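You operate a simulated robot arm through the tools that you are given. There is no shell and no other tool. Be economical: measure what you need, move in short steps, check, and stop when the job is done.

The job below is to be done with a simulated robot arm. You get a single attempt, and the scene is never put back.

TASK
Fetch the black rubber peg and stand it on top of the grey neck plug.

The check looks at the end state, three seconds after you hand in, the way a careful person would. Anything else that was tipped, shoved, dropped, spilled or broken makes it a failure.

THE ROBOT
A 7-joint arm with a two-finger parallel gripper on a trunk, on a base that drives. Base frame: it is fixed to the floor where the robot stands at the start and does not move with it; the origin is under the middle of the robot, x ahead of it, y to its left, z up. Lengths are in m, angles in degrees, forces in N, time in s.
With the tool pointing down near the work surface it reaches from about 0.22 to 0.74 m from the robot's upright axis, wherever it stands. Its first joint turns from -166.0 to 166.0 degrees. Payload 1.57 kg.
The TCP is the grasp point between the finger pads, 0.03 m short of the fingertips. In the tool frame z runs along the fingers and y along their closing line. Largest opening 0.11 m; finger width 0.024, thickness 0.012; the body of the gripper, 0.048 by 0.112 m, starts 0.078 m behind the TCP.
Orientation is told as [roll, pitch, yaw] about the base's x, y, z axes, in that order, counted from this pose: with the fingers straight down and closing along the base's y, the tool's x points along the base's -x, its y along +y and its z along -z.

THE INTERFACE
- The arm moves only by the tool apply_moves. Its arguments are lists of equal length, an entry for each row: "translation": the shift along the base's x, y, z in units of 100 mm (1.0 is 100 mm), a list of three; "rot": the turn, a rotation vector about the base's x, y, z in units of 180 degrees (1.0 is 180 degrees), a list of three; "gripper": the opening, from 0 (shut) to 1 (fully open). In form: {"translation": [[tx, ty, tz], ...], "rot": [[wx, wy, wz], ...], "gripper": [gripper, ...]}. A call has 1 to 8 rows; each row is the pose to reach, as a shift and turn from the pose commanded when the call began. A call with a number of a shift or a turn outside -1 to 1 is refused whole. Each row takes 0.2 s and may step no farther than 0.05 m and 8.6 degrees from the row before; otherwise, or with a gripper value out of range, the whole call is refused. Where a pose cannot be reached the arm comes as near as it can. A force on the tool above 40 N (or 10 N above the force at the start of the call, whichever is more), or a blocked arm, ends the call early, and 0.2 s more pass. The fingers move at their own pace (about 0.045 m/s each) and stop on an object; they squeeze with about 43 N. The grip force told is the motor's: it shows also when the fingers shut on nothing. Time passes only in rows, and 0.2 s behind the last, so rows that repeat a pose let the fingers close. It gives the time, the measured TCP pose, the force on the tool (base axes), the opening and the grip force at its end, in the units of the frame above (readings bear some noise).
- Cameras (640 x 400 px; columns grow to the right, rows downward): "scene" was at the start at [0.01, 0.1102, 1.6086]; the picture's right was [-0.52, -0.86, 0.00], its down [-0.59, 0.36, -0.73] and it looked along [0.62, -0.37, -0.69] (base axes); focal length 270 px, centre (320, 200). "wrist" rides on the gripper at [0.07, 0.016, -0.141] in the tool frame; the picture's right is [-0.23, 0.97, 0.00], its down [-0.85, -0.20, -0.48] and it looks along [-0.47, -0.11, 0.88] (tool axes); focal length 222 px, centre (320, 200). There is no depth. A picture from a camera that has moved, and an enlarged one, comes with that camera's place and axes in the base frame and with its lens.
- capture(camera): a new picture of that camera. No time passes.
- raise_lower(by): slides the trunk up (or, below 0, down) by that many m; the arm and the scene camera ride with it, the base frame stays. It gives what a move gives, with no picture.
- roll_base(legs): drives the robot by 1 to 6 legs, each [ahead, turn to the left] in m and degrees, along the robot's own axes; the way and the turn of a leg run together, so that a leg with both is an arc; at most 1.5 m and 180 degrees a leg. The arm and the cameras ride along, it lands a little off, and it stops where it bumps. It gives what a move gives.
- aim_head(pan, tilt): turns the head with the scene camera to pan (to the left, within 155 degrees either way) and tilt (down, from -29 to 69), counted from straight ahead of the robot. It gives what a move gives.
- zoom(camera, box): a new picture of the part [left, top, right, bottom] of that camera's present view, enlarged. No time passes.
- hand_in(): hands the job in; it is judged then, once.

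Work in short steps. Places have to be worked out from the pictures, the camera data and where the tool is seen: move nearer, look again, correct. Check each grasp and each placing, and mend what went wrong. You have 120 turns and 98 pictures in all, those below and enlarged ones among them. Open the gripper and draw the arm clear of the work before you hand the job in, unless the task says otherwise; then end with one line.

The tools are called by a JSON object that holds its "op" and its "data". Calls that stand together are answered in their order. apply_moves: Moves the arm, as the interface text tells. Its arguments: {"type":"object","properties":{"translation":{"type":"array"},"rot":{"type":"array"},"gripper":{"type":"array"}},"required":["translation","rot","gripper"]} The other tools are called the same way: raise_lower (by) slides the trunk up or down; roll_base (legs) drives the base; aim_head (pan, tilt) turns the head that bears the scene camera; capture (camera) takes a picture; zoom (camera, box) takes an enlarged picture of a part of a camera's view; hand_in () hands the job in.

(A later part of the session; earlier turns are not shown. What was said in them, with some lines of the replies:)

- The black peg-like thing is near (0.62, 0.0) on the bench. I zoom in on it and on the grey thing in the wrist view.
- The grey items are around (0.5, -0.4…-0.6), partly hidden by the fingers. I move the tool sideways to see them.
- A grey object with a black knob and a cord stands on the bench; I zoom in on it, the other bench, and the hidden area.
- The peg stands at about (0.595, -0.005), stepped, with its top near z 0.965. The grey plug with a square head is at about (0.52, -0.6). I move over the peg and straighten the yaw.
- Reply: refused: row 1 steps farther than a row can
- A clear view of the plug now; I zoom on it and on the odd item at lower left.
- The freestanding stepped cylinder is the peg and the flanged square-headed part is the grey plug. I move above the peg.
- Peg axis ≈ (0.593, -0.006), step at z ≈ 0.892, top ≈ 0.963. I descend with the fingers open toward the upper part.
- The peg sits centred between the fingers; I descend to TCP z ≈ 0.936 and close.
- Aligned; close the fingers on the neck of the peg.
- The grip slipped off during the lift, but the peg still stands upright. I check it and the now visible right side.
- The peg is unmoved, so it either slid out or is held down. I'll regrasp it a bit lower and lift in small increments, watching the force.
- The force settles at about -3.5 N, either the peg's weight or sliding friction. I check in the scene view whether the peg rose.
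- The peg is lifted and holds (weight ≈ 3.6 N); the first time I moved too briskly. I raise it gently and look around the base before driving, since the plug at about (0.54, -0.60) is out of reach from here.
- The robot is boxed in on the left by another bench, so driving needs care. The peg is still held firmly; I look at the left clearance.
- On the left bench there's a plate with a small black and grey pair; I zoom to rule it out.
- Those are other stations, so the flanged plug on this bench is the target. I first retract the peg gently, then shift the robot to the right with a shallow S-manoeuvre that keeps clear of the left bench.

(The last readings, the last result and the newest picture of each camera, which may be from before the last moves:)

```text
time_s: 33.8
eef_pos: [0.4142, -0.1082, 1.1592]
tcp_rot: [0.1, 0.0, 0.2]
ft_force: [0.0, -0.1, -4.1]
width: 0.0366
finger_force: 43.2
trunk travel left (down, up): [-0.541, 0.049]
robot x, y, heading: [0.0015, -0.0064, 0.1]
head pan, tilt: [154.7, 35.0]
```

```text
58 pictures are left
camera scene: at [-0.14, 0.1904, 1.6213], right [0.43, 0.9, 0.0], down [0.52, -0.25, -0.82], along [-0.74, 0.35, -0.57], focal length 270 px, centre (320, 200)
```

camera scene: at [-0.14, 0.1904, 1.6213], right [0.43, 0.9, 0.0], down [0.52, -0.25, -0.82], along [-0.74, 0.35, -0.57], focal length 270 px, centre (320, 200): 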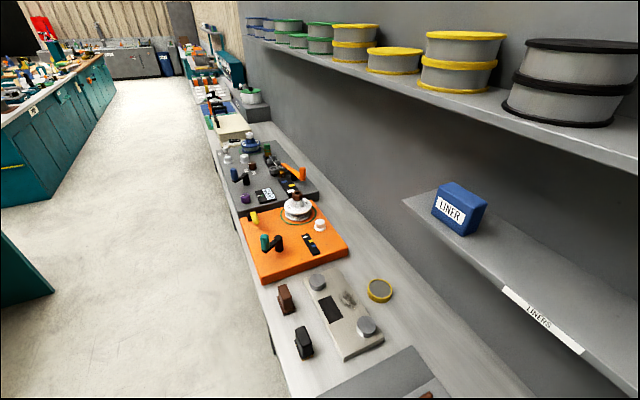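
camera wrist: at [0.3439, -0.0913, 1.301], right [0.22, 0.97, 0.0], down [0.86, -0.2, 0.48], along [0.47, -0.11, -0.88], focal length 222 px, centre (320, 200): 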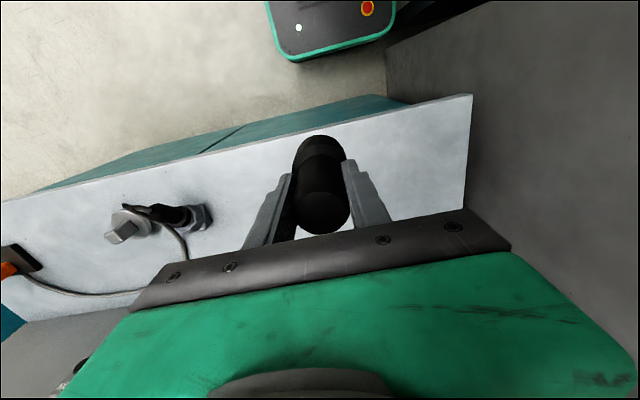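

Aisle behind is clear. I try a short reverse leg first to see how the peg copes with driving.

{"op": "roll_base", "data": {"legs": [[-0.1, 1]]}}

{"op": "capture", "data": {"camera": "wrist"}}

```text
time_s: 34.9
eef_pos: [0.3138, -0.1017, 1.1599]
tcp_rot: [0.0, -0.1, 1.1]
ft_force: [-0.5, -0.9, -3.4]
width: 0.0365
finger_force: 43.0
trunk travel left (down, up): [-0.541, 0.049]
robot x, y, heading: [-0.1058, -0.0006, 1.0]
head pan, tilt: [154.7, 35.0]
```

```text
57 pictures are left
camera wrist: at [0.2432, -0.0863, 1.3012], right [0.21, 0.98, 0.0], down [0.86, -0.18, 0.48], along [0.47, -0.1, -0.88], focal length 222 px, centre (320, 200)
```

wrist: 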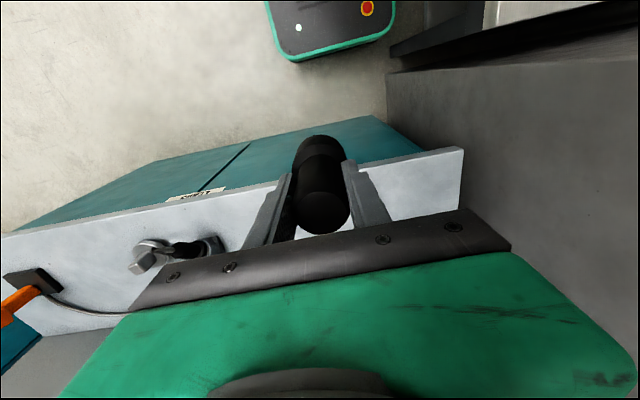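

The peg rides well. Continue the reverse arc and straighten with room on the left.

{"op": "roll_base", "data": {"legs": [[-0.4, 9], [-0.3, 0]]}}

{"op": "capture", "data": {"camera": "wrist"}}

```text
time_s: 39.1
eef_pos: [-0.3727, -0.1273, 1.1597]
tcp_rot: [0.0, 0.0, 9.6]
ft_force: [0.0, 0.3, -3.0]
width: 0.0363
finger_force: 43.1
trunk travel left (down, up): [-0.541, 0.049]
robot x, y, heading: [-0.7962, -0.0901, 9.3]
head pan, tilt: [154.7, 35.0]
```

```text
56 pictures are left
camera wrist: at [-0.4439, -0.1227, 1.3011], right [0.06, 1.0, 0.0], down [0.88, -0.06, 0.48], along [0.48, -0.03, -0.88], focal length 222 px, centre (320, 200)
```

wrist: 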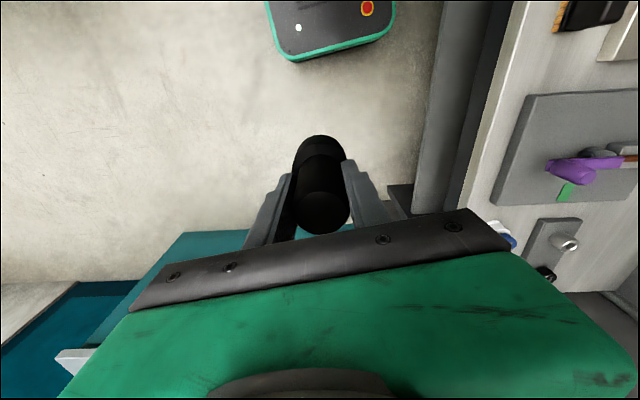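

Robot at (-0.80, -0.09, 9°). Now I turn right and drive forward to end at about (-0.02, -0.25, 0°).

{"op": "roll_base", "data": {"legs": [[0, -23], [0.5, 0], [0.25, 13]]}}

{"op": "aim_head", "data": {"pan": -30, "tilt": 50}}

{"op": "capture", "data": {"camera": "scene"}}

{"op": "capture", "data": {"camera": "wrist"}}

```text
time_s: 44.6
eef_pos: [0.3351, -0.345, 1.1583]
tcp_rot: [0.0, 0.0, -0.2]
ft_force: [-0.2, 0.8, -3.8]
width: 0.0364
finger_force: 43.2
trunk travel left (down, up): [-0.541, 0.049]
robot x, y, heading: [-0.0804, -0.2404, -0.2]
head pan, tilt: [154.7, 35.0]
```

```text
time_s: 47.3
eef_pos: [0.3356, -0.3456, 1.159]
tcp_rot: [0.0, 0.0, -0.1]
ft_force: [0.1, 1.0, -3.6]
width: 0.0363
finger_force: 43.2
trunk travel left (down, up): [-0.541, 0.049]
robot x, y, heading: [-0.077, -0.2406, -0.2]
head pan, tilt: [-30.0, 50.0]
```

```text
55 pictures are left
camera scene: at [-0.0709, -0.1207, 1.5996], right [-0.5, -0.86, 0.0], down [-0.66, 0.39, -0.64], along [0.56, -0.32, -0.77], focal length 270 px, centre (320, 200)
```

scene: 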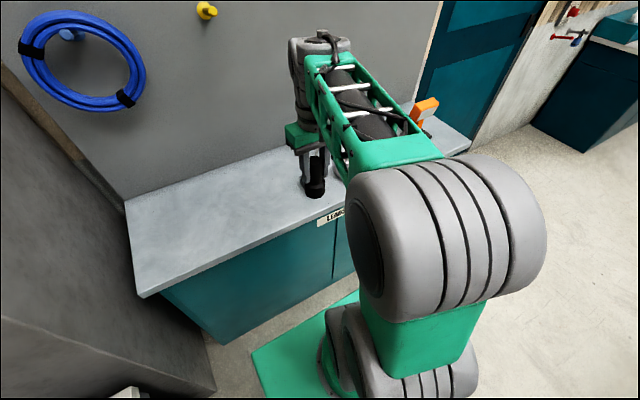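

```text
54 pictures are left
camera wrist: at [0.2659, -0.3274, 1.3009], right [0.23, 0.97, 0.0], down [0.85, -0.2, 0.48], along [0.47, -0.11, -0.88], focal length 222 px, centre (320, 200)
```

wrist: 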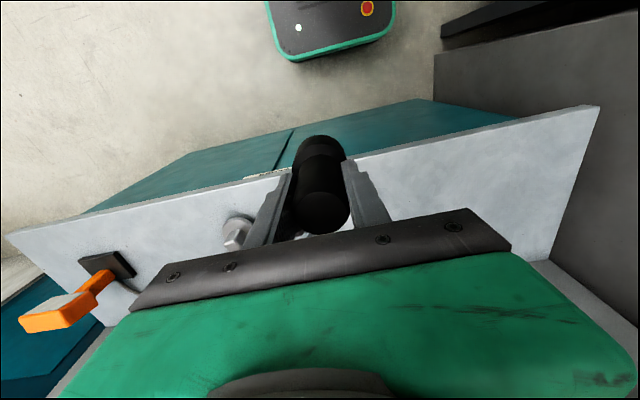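

Driving went well. I turn right 30° so the plug is straight ahead (visible to the head camera left of the arm), then nudge forward.

{"op": "roll_base", "data": {"legs": [[0, -30], [0.07, 0]]}}

{"op": "aim_head", "data": {"pan": -15, "tilt": 45}}

{"op": "capture", "data": {"camera": "scene"}}

{"op": "capture", "data": {"camera": "wrist"}}

```text
time_s: 49.8
eef_pos: [0.2861, -0.5749, 1.1577]
tcp_rot: [-0.1, 0.1, -30.4]
ft_force: [0.1, -0.3, -3.0]
width: 0.0364
finger_force: 43.2
trunk travel left (down, up): [-0.541, 0.049]
robot x, y, heading: [-0.0168, -0.2734, -30.4]
head pan, tilt: [-30.0, 50.0]
```

```text
time_s: 50.6
eef_pos: [0.2852, -0.5741, 1.1582]
tcp_rot: [0.0, 0.1, -30.3]
ft_force: [0.3, -0.4, -3.7]
width: 0.0364
finger_force: 43.1
trunk travel left (down, up): [-0.541, 0.049]
robot x, y, heading: [-0.0175, -0.2727, -30.4]
head pan, tilt: [-15.0, 45.0]
```

```text
53 pictures are left
camera scene: at [0.0656, -0.167, 1.6065], right [-0.71, -0.7, 0.0], down [-0.49, 0.51, -0.71], along [0.49, -0.51, -0.71], focal length 270 px, centre (320, 200)
```

scene: 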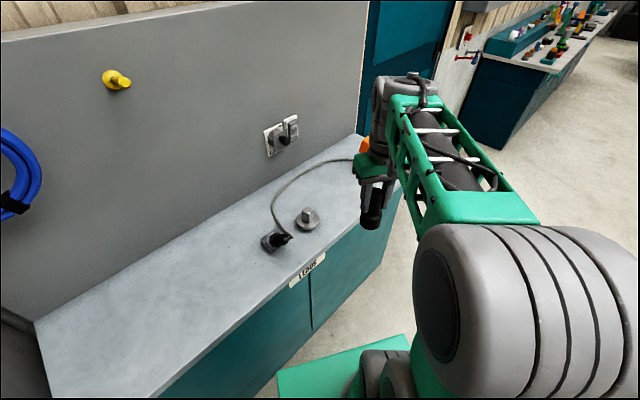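

```text
52 pictures are left
camera wrist: at [0.2332, -0.5241, 1.3007], right [0.69, 0.73, 0.0], down [0.64, -0.6, 0.48], along [0.35, -0.33, -0.88], focal length 222 px, centre (320, 200)
```

wrist: 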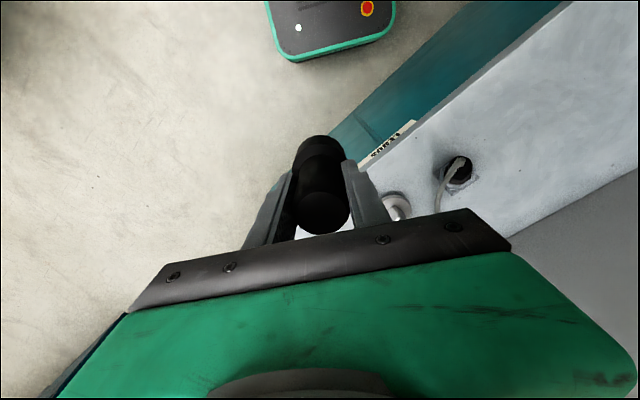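

Excellent visibility now. I zoom on the plug to measure its axis and top.

{"op": "zoom", "data": {"camera": "scene", "box": [260, 190, 340, 240]}}

{"op": "zoom", "data": {"camera": "scene", "box": [330, 160, 426, 240]}}

```text
8.00 times, centred on (300, 215) of scene
camera zoom: at [0.0656, -0.167, 1.6065], right [-0.71, -0.7, 0.0], down [-0.49, 0.51, -0.71], along [0.49, -0.51, -0.71], focal length 2161 px, centre (480, 80)
```

zoom: 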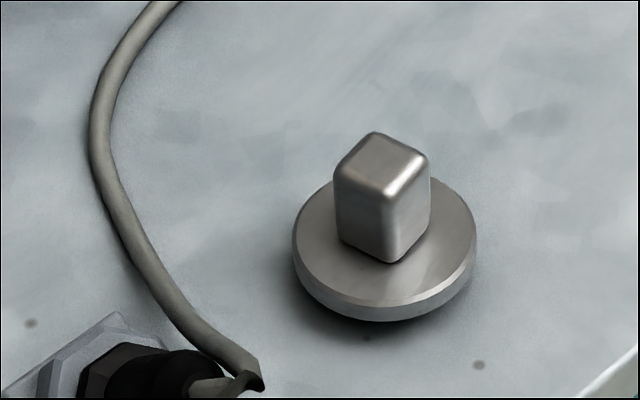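

```text
5.00 times, centred on (378, 200) of scene
camera zoom: at [0.0656, -0.167, 1.6065], right [-0.71, -0.7, 0.0], down [-0.49, 0.51, -0.71], along [0.49, -0.51, -0.71], focal length 1351 px, centre (30, 200)
```

zoom: 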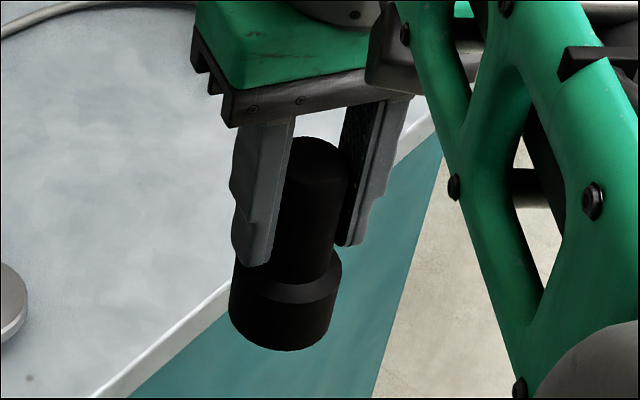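

Plug axis ≈ (0.541, -0.597), head top z ≈ 0.911; peg bottom is about 0.085 below the TCP. I carry the peg gently over the bench toward the plug at present height.

{"op": "apply_moves", "data": {"translation": [[0.04, 0, 0], [0.17, 0, 0], [0.33, -0.02, 0], [0.5, -0.04, 0], [0.67, -0.06, 0], [0.83, -0.08, 0], [0.95, -0.1, 0], [1.0, -0.1, 0]], "rot": [[0, 0, 0], [0, 0, 0], [0, 0, 0], [0, 0, 0], [0, 0, 0], [0, 0, 0], [0, 0, 0], [0, 0, 0]], "gripper": [0, 0, 0, 0, 0, 0, 0, 0]}}

{"op": "apply_moves", "data": {"translation": [[0.04, 0, 0], [0.17, 0, 0], [0.33, -0.02, 0], [0.5, -0.04, 0], [0.67, -0.06, 0], [0.83, -0.08, 0], [0.95, -0.1, 0], [1.0, -0.1, 0]], "rot": [[0, 0, 0], [0, 0, 0], [0, 0, 0], [0, 0, 0], [0, 0, 0], [0, 0, 0], [0, 0, 0], [0, 0, 0]], "gripper": [0, 0, 0, 0, 0, 0, 0, 0]}}

{"op": "capture", "data": {"camera": "scene"}}

{"op": "capture", "data": {"camera": "wrist"}}

```text
time_s: 52.4
eef_pos: [0.3868, -0.583, 1.1596]
tcp_rot: [0.0, 0.0, -30.4]
ft_force: [0.2, 0.1, -3.2]
width: 0.0363
finger_force: 43.3
trunk travel left (down, up): [-0.541, 0.049]
robot x, y, heading: [-0.0123, -0.2712, -30.5]
head pan, tilt: [-15.0, 45.0]
```

```text
time_s: 54.2
eef_pos: [0.4843, -0.5936, 1.1594]
tcp_rot: [0.0, 0.1, -30.3]
ft_force: [0.0, 0.5, -4.2]
width: 0.0365
finger_force: 43.0
trunk travel left (down, up): [-0.541, 0.049]
robot x, y, heading: [-0.0167, -0.2693, -30.8]
head pan, tilt: [-15.0, 45.0]
```

```text
49 pictures are left
camera scene: at [0.0659, -0.167, 1.6065], right [-0.71, -0.7, 0.0], down [-0.49, 0.51, -0.71], along [0.49, -0.51, -0.71], focal length 270 px, centre (320, 200)
```

scene: 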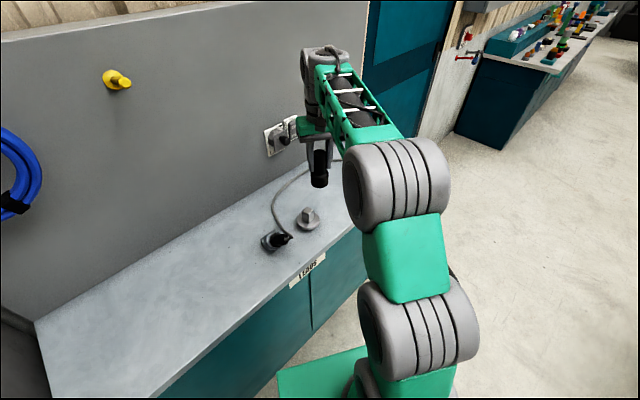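

```text
48 pictures are left
camera wrist: at [0.4327, -0.5438, 1.3006], right [0.69, 0.73, 0.0], down [0.64, -0.6, 0.48], along [0.35, -0.33, -0.88], focal length 222 px, centre (320, 200)
```

wrist: 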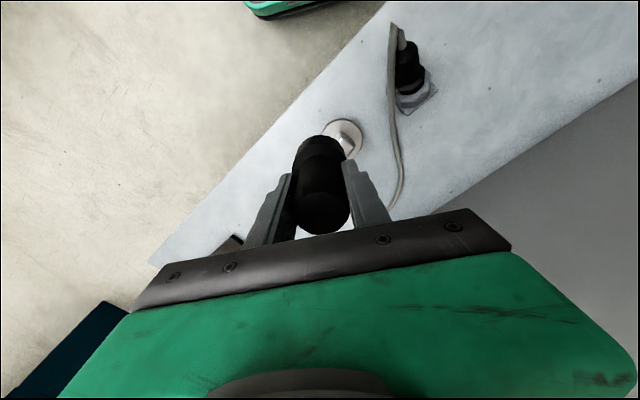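

I finish the horizontal shift to (0.541, -0.597) and come down to TCP z ≈ 1.06 for a relative measurement.

{"op": "apply_moves", "data": {"translation": [[0.04, 0, 0], [0.15, 0, 0], [0.3, -0.02, -0.02], [0.45, -0.03, -0.1], [0.55, -0.04, -0.22], [0.57, -0.04, -0.35], [0.57, -0.04, -0.45], [0.57, -0.04, -0.5]], "rot": [[0, 0, 0], [0, 0, 0], [0, 0, 0], [0, 0, 0], [0, 0, 0], [0, 0, 0], [0, 0, 0], [0, 0, 0]], "gripper": [0, 0, 0, 0, 0, 0, 0, 0]}}

{"op": "apply_moves", "data": {"translation": [[0, 0, -0.04], [0, 0, -0.14], [0, 0, -0.25], [0, 0, -0.36], [0, 0, -0.45], [0, 0, -0.5]], "rot": [[0, 0, 0], [0, 0, 0], [0, 0, 0], [0, 0, 0], [0, 0, 0], [0, 0, 0]], "gripper": [0, 0, 0, 0, 0, 0]}}

{"op": "zoom", "data": {"camera": "scene", "box": [240, 150, 368, 230]}}

{"op": "capture", "data": {"camera": "wrist"}}

```text
time_s: 56.0
eef_pos: [0.5432, -0.5979, 1.1087]
tcp_rot: [0.0, 0.0, -30.4]
ft_force: [-0.3, 0.1, -3.6]
width: 0.0365
finger_force: 43.4
trunk travel left (down, up): [-0.541, 0.049]
robot x, y, heading: [-0.0169, -0.2722, -30.6]
head pan, tilt: [-15.0, 45.0]
```

```text
time_s: 57.4
eef_pos: [0.542, -0.5972, 1.0587]
tcp_rot: [0.1, 0.0, -30.4]
ft_force: [-1.0, -0.7, -2.3]
width: 0.0364
finger_force: 42.7
trunk travel left (down, up): [-0.541, 0.049]
robot x, y, heading: [-0.0193, -0.2715, -30.6]
head pan, tilt: [-15.0, 45.0]
```

```text
5.00 times, centred on (304, 190) of scene
camera zoom: at [0.0659, -0.167, 1.6065], right [-0.71, -0.7, 0.0], down [-0.49, 0.51, -0.71], along [0.49, -0.51, -0.71], focal length 1351 px, centre (400, 250)
```

zoom: 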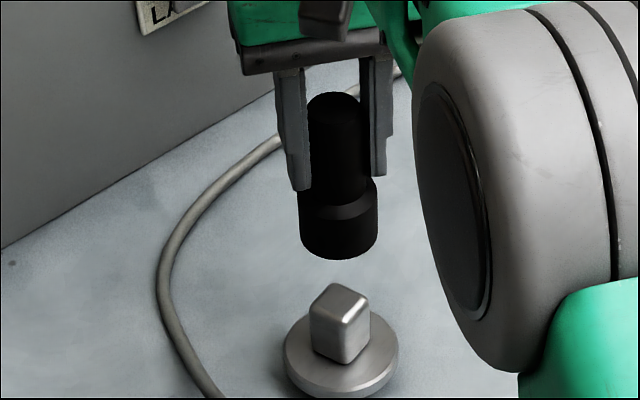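

```text
46 pictures are left
camera wrist: at [0.4908, -0.5471, 1.201], right [0.69, 0.73, 0.0], down [0.64, -0.6, 0.48], along [0.35, -0.33, -0.88], focal length 222 px, centre (320, 200)
```

wrist: 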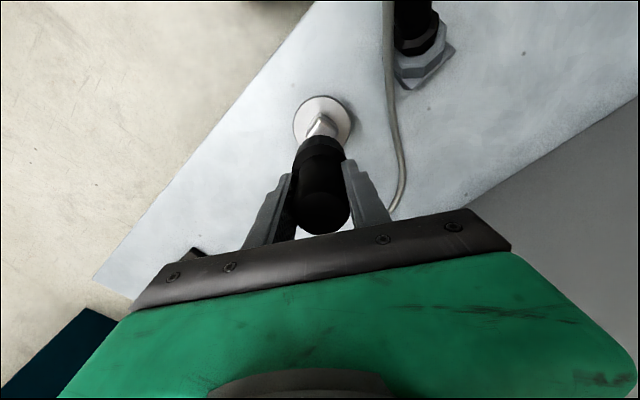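

Laterally the peg is right over the plug. I need the depth direction: zoom the wrist view.

{"op": "zoom", "data": {"camera": "wrist", "box": [272, 80, 368, 140]}}

```text
6.67 times, centred on (320, 110) of wrist
camera zoom: at [0.4908, -0.5471, 1.201], right [0.69, 0.73, 0.0], down [0.64, -0.6, 0.48], along [0.35, -0.33, -0.88], focal length 1481 px, centre (320, 800)
```

zoom: 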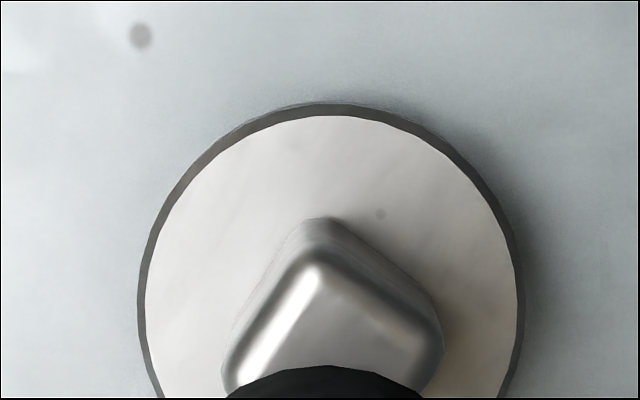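

Both cameras agree the peg must shift about (-0.0035, +0.007). I apply that and descend to about 1 cm above the head.

{"op": "apply_moves", "data": {"translation": [[-0.01, 0.02, -0.02], [-0.035, 0.07, -0.1], [-0.035, 0.07, -0.2], [-0.035, 0.07, -0.3], [-0.035, 0.07, -0.4], [-0.035, 0.07, -0.46], [-0.035, 0.07, -0.48]], "rot": [[0, 0, 0], [0, 0, 0], [0, 0, 0], [0, 0, 0], [0, 0, 0], [0, 0, 0], [0, 0, 0]], "gripper": [0, 0, 0, 0, 0, 0, 0]}}

{"op": "zoom", "data": {"camera": "scene", "box": [260, 170, 356, 230]}}

{"op": "zoom", "data": {"camera": "wrist", "box": [256, 80, 384, 160]}}

```text
time_s: 59.0
eef_pos: [0.5387, -0.5899, 1.012]
tcp_rot: [0.0, -0.1, -30.3]
ft_force: [-0.5, 4.0, 6.9]
width: 0.0365
finger_force: 42.6
trunk travel left (down, up): [-0.541, 0.049]
robot x, y, heading: [-0.0176, -0.2725, -30.5]
head pan, tilt: [-15.0, 45.0]
```

```text
6.67 times, centred on (308, 200) of scene
camera zoom: at [0.065, -0.1661, 1.6067], right [-0.71, -0.7, 0.0], down [-0.49, 0.5, -0.71], along [0.5, -0.51, -0.71], focal length 1801 px, centre (400, 200)
```

zoom: 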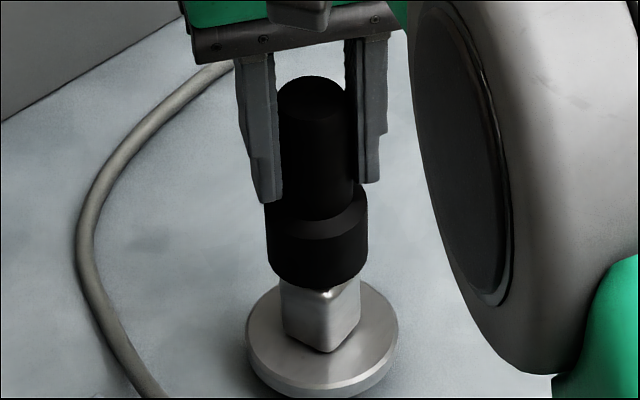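

```text
5.00 times, centred on (320, 120) of wrist
camera zoom: at [0.4866, -0.5405, 1.1538], right [0.69, 0.73, 0.0], down [0.64, -0.6, 0.48], along [0.35, -0.33, -0.88], focal length 1111 px, centre (320, 600)
```

zoom: 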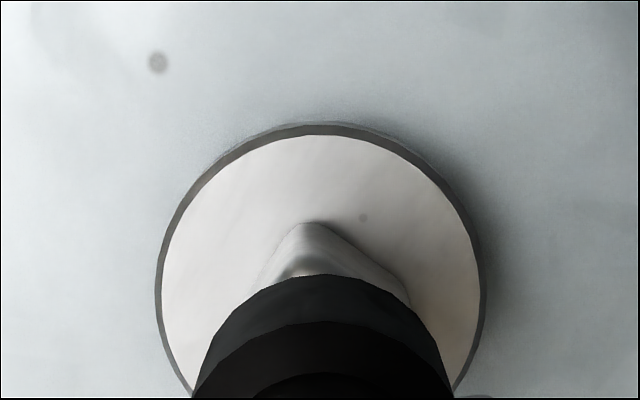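

A contact force shows the peg just touched the head (top z ≈ 0.92), and views show the peg sitting roughly 9 mm too far outward. I lift 8 mm and shift by (-0.0078, +0.005), then recheck.

{"op": "apply_moves", "data": {"translation": [[0, 0, 0.03], [0, 0, 0.08], [-0.03, 0.02, 0.09], [-0.078, 0.05, 0.09], [-0.078, 0.05, 0.09]], "rot": [[0, 0, 0], [0, 0, 0], [0, 0, 0], [0, 0, 0], [0, 0, 0]], "gripper": [0, 0, 0, 0, 0]}}

{"op": "zoom", "data": {"camera": "scene", "box": [260, 170, 356, 230]}}

{"op": "zoom", "data": {"camera": "wrist", "box": [256, 80, 384, 160]}}

```text
time_s: 60.2
eef_pos: [0.5311, -0.5861, 1.0199]
tcp_rot: [0.0, 0.1, -30.4]
ft_force: [-0.6, -0.1, -3.2]
width: 0.0363
finger_force: 42.8
trunk travel left (down, up): [-0.541, 0.049]
robot x, y, heading: [-0.0187, -0.2726, -30.4]
head pan, tilt: [-15.0, 45.0]
```

```text
6.67 times, centred on (308, 200) of scene
camera zoom: at [0.0659, -0.1669, 1.6065], right [-0.71, -0.7, 0.0], down [-0.49, 0.51, -0.71], along [0.49, -0.51, -0.71], focal length 1801 px, centre (400, 200)
```

zoom: 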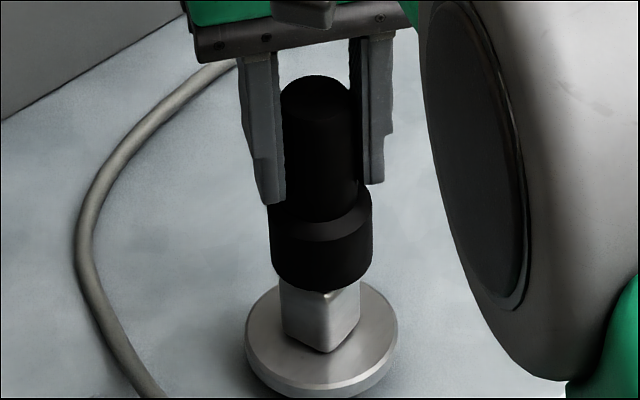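

```text
5.00 times, centred on (320, 120) of wrist
camera zoom: at [0.4791, -0.5365, 1.1617], right [0.69, 0.73, 0.0], down [0.64, -0.6, 0.48], along [0.35, -0.33, -0.88], focal length 1111 px, centre (320, 600)
```

zoom: 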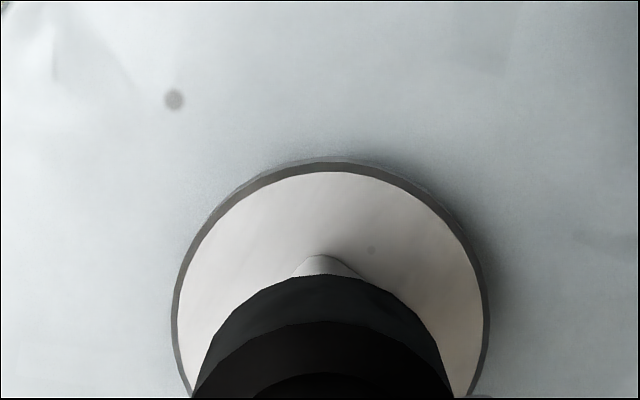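

Nearly centred now. I apply a small (-1.5, +3 mm) trim and lower gently to contact.

{"op": "apply_moves", "data": {"translation": [[-0.015, 0.028, 0], [-0.015, 0.028, -0.02], [-0.015, 0.028, -0.04], [-0.015, 0.028, -0.055]], "rot": [[0, 0, 0], [0, 0, 0], [0, 0, 0], [0, 0, 0]], "gripper": [0, 0, 0, 0]}}

{"op": "zoom", "data": {"camera": "scene", "box": [260, 170, 356, 230]}}

```text
time_s: 61.2
eef_pos: [0.5298, -0.5818, 1.0132]
tcp_rot: [0.0, 0.1, -30.3]
ft_force: [0.2, 1.1, -4.0]
width: 0.0365
finger_force: 42.8
trunk travel left (down, up): [-0.541, 0.049]
robot x, y, heading: [-0.0198, -0.2719, -30.5]
head pan, tilt: [-15.0, 45.0]
```

```text
6.67 times, centred on (308, 200) of scene
camera zoom: at [0.0659, -0.1669, 1.6065], right [-0.71, -0.7, 0.0], down [-0.49, 0.51, -0.71], along [0.49, -0.51, -0.71], focal length 1801 px, centre (400, 200)
```

zoom: 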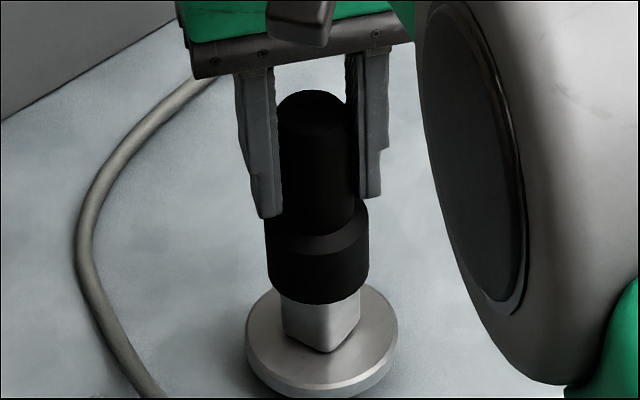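

Depth is now right; lateral offset about 2 mm, fine. Lower in 1 mm steps until the force changes.

{"op": "apply_moves", "data": {"translation": [[-0.008, -0.008, -0.01], [-0.008, -0.008, -0.02]], "rot": [[0, 0, 0], [0, 0, 0]], "gripper": [0, 0]}}

{"op": "apply_moves", "data": {"translation": [[0, 0, -0.006], [0, 0, -0.012]], "rot": [[0, 0, 0], [0, 0, 0]], "gripper": [0, 0]}}

```text
time_s: 61.8
eef_pos: [0.5281, -0.5834, 1.013]
tcp_rot: [0.0, 0.0, -30.5]
ft_force: [-0.5, -0.2, -3.4]
width: 0.0364
finger_force: 43.0
trunk travel left (down, up): [-0.541, 0.049]
robot x, y, heading: [-0.0147, -0.2705, -30.7]
head pan, tilt: [-15.0, 45.0]
```

```text
time_s: 62.4
eef_pos: [0.5285, -0.5847, 1.0116]
tcp_rot: [0.0, 0.0, -30.4]
ft_force: [-1.4, -1.9, -1.0]
width: 0.0364
finger_force: 42.6
trunk travel left (down, up): [-0.541, 0.049]
robot x, y, heading: [-0.0214, -0.2734, -30.8]
head pan, tilt: [-15.0, 45.0]
```

Force is easing; contact begins. Slightly lower and look from both cameras.

{"op": "apply_moves", "data": {"translation": [[0, 0, -0.006]], "rot": [[0, 0, 0]], "gripper": [0]}}

{"op": "zoom", "data": {"camera": "scene", "box": [260, 170, 356, 230]}}

{"op": "zoom", "data": {"camera": "wrist", "box": [256, 80, 384, 160]}}

```text
time_s: 62.8
eef_pos: [0.5292, -0.5841, 1.0107]
tcp_rot: [0.1, -0.1, -30.3]
ft_force: [-2.7, 1.3, 4.3]
width: 0.0364
finger_force: 42.9
trunk travel left (down, up): [-0.541, 0.049]
robot x, y, heading: [-0.0237, -0.2708, -30.4]
head pan, tilt: [-15.0, 45.0]
```

```text
6.67 times, centred on (308, 200) of scene
camera zoom: at [0.065, -0.1665, 1.6066], right [-0.71, -0.7, 0.0], down [-0.49, 0.51, -0.71], along [0.49, -0.51, -0.71], focal length 1801 px, centre (400, 200)
```

zoom: 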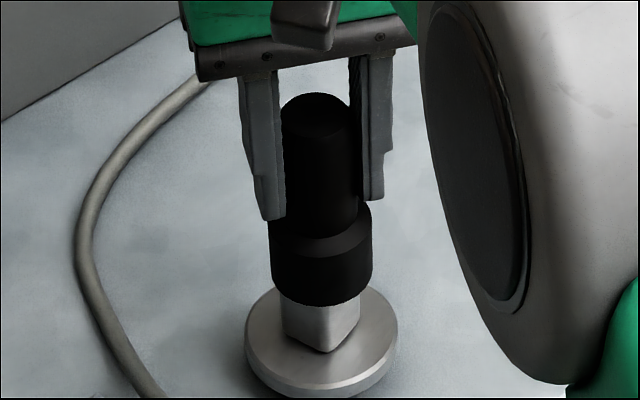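

```text
5.00 times, centred on (320, 120) of wrist
camera zoom: at [0.4765, -0.5339, 1.1539], right [0.69, 0.73, 0.0], down [0.64, -0.6, 0.48], along [0.35, -0.33, -0.88], focal length 1111 px, centre (320, 600)
```

zoom: 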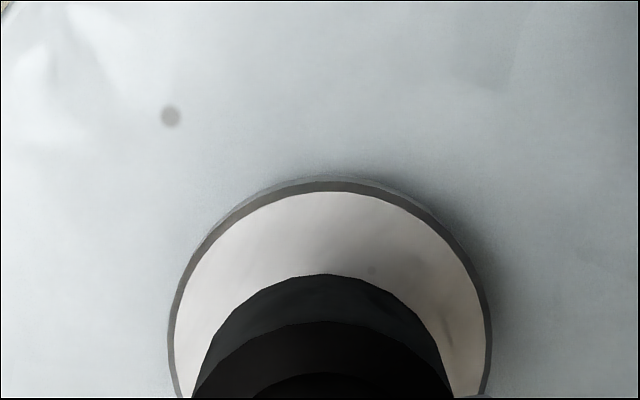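

The peg rests on the head with light pressure, well within its footprint. I release.

{"op": "apply_moves", "data": {"translation": [[0, 0, 0.004], [0, 0, 0.004], [0, 0, 0.004], [0, 0, 0.004], [0, 0, 0.004], [0, 0, 0.004]], "rot": [[0, 0, 0], [0, 0, 0], [0, 0, 0], [0, 0, 0], [0, 0, 0], [0, 0, 0]], "gripper": [0, 0.45, 0.6, 0.8, 1, 1]}}

{"op": "zoom", "data": {"camera": "scene", "box": [260, 170, 356, 230]}}

{"op": "capture", "data": {"camera": "wrist"}}

```text
time_s: 64.2
eef_pos: [0.5282, -0.5844, 1.0106]
tcp_rot: [0.0, -0.1, -30.4]
ft_force: [0.3, 0.2, -0.4]
width: 0.11
finger_force: 0.1
trunk travel left (down, up): [-0.541, 0.049]
robot x, y, heading: [-0.0171, -0.2753, -30.6]
head pan, tilt: [-15.0, 45.0]
```

```text
6.67 times, centred on (308, 200) of scene
camera zoom: at [0.0656, -0.1668, 1.6065], right [-0.71, -0.7, 0.0], down [-0.49, 0.51, -0.71], along [0.49, -0.51, -0.71], focal length 1801 px, centre (400, 200)
```

zoom: 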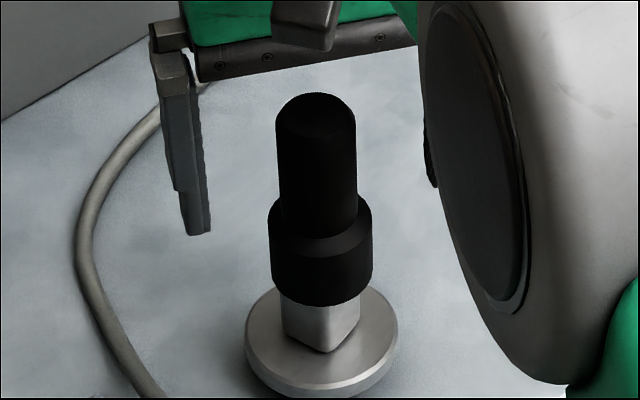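

```text
36 pictures are left
camera wrist: at [0.4768, -0.534, 1.1535], right [0.69, 0.73, 0.0], down [0.64, -0.6, 0.48], along [0.35, -0.33, -0.88], focal length 222 px, centre (320, 200)
```

wrist: 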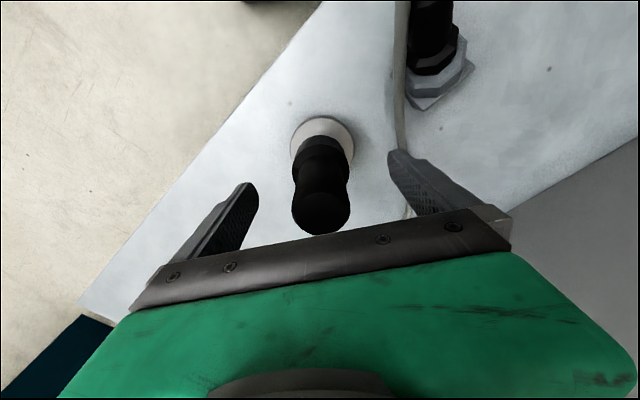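

The peg stands on its own. I raise the gripper straight up and clear it away.

{"op": "apply_moves", "data": {"translation": [[0, 0, 0.15], [0, 0, 0.4], [0, 0, 0.7], [0, 0, 1.0]], "rot": [[0, 0, 0], [0, 0, 0], [0, 0, 0], [0, 0, 0]], "gripper": [1, 1, 1, 1]}}

{"op": "apply_moves", "data": {"translation": [[0, 0, 0.4], [-0.2, 0, 0.8], [-0.6, 0, 1.0], [-1.0, 0, 1.0]], "rot": [[0, 0, 0], [0, 0, 0], [0, 0, 0], [0, 0, 0]], "gripper": [1, 1, 1, 1]}}

{"op": "capture", "data": {"camera": "scene"}}

{"op": "zoom", "data": {"camera": "scene", "box": [260, 170, 356, 230]}}

{"op": "capture", "data": {"camera": "wrist"}}

```text
time_s: 65.2
eef_pos: [0.5293, -0.5861, 1.1141]
tcp_rot: [0.0, 0.1, -30.4]
ft_force: [-0.5, -0.2, 0.7]
width: 0.11
finger_force: 0.0
trunk travel left (down, up): [-0.541, 0.049]
robot x, y, heading: [-0.0165, -0.2721, -30.4]
head pan, tilt: [-15.0, 45.0]
```

```text
time_s: 66.2
eef_pos: [0.4285, -0.5828, 1.2106]
tcp_rot: [-0.1, 0.0, -30.4]
ft_force: [0.2, 0.1, -1.2]
width: 0.1099
finger_force: 0.0
trunk travel left (down, up): [-0.541, 0.049]
robot x, y, heading: [-0.0186, -0.2688, -30.6]
head pan, tilt: [-15.0, 45.0]
```

```text
35 pictures are left
camera scene: at [0.0649, -0.1666, 1.6065], right [-0.71, -0.7, 0.0], down [-0.49, 0.51, -0.71], along [0.49, -0.51, -0.71], focal length 270 px, centre (320, 200)
```

scene: 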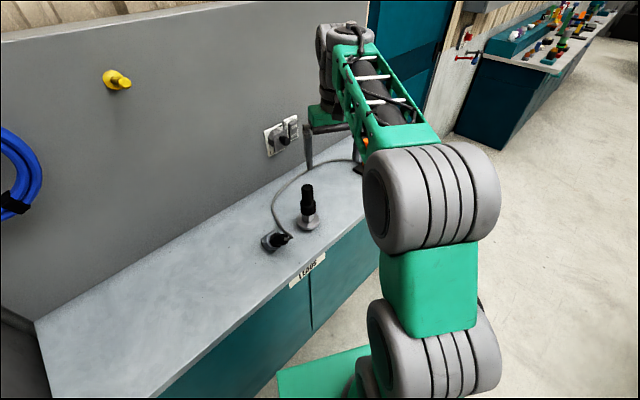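

```text
6.67 times, centred on (308, 200) of scene
camera zoom: at [0.0649, -0.1666, 1.6065], right [-0.71, -0.7, 0.0], down [-0.49, 0.51, -0.71], along [0.49, -0.51, -0.71], focal length 1801 px, centre (400, 200)
```

zoom: 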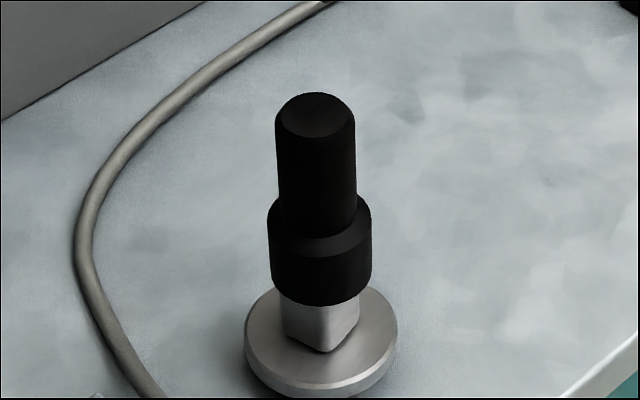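

```text
33 pictures are left
camera wrist: at [0.3757, -0.534, 1.3522], right [0.69, 0.73, 0.0], down [0.64, -0.6, 0.48], along [0.35, -0.33, -0.88], focal length 222 px, centre (320, 200)
```

wrist: 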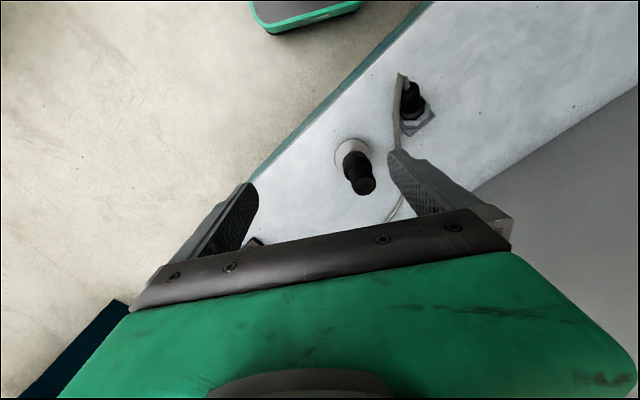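

The peg stands upright and steady on the plug head, the gripper is open and clear, and nothing else was disturbed. I hand in.

{"op": "hand_in", "data": {}}

```text
The job is handed in.
```

The black rubber peg is standing upright on the square head of the grey plug. The gripper is open and clear, nothing else looked disturbed, and the job is handed in.
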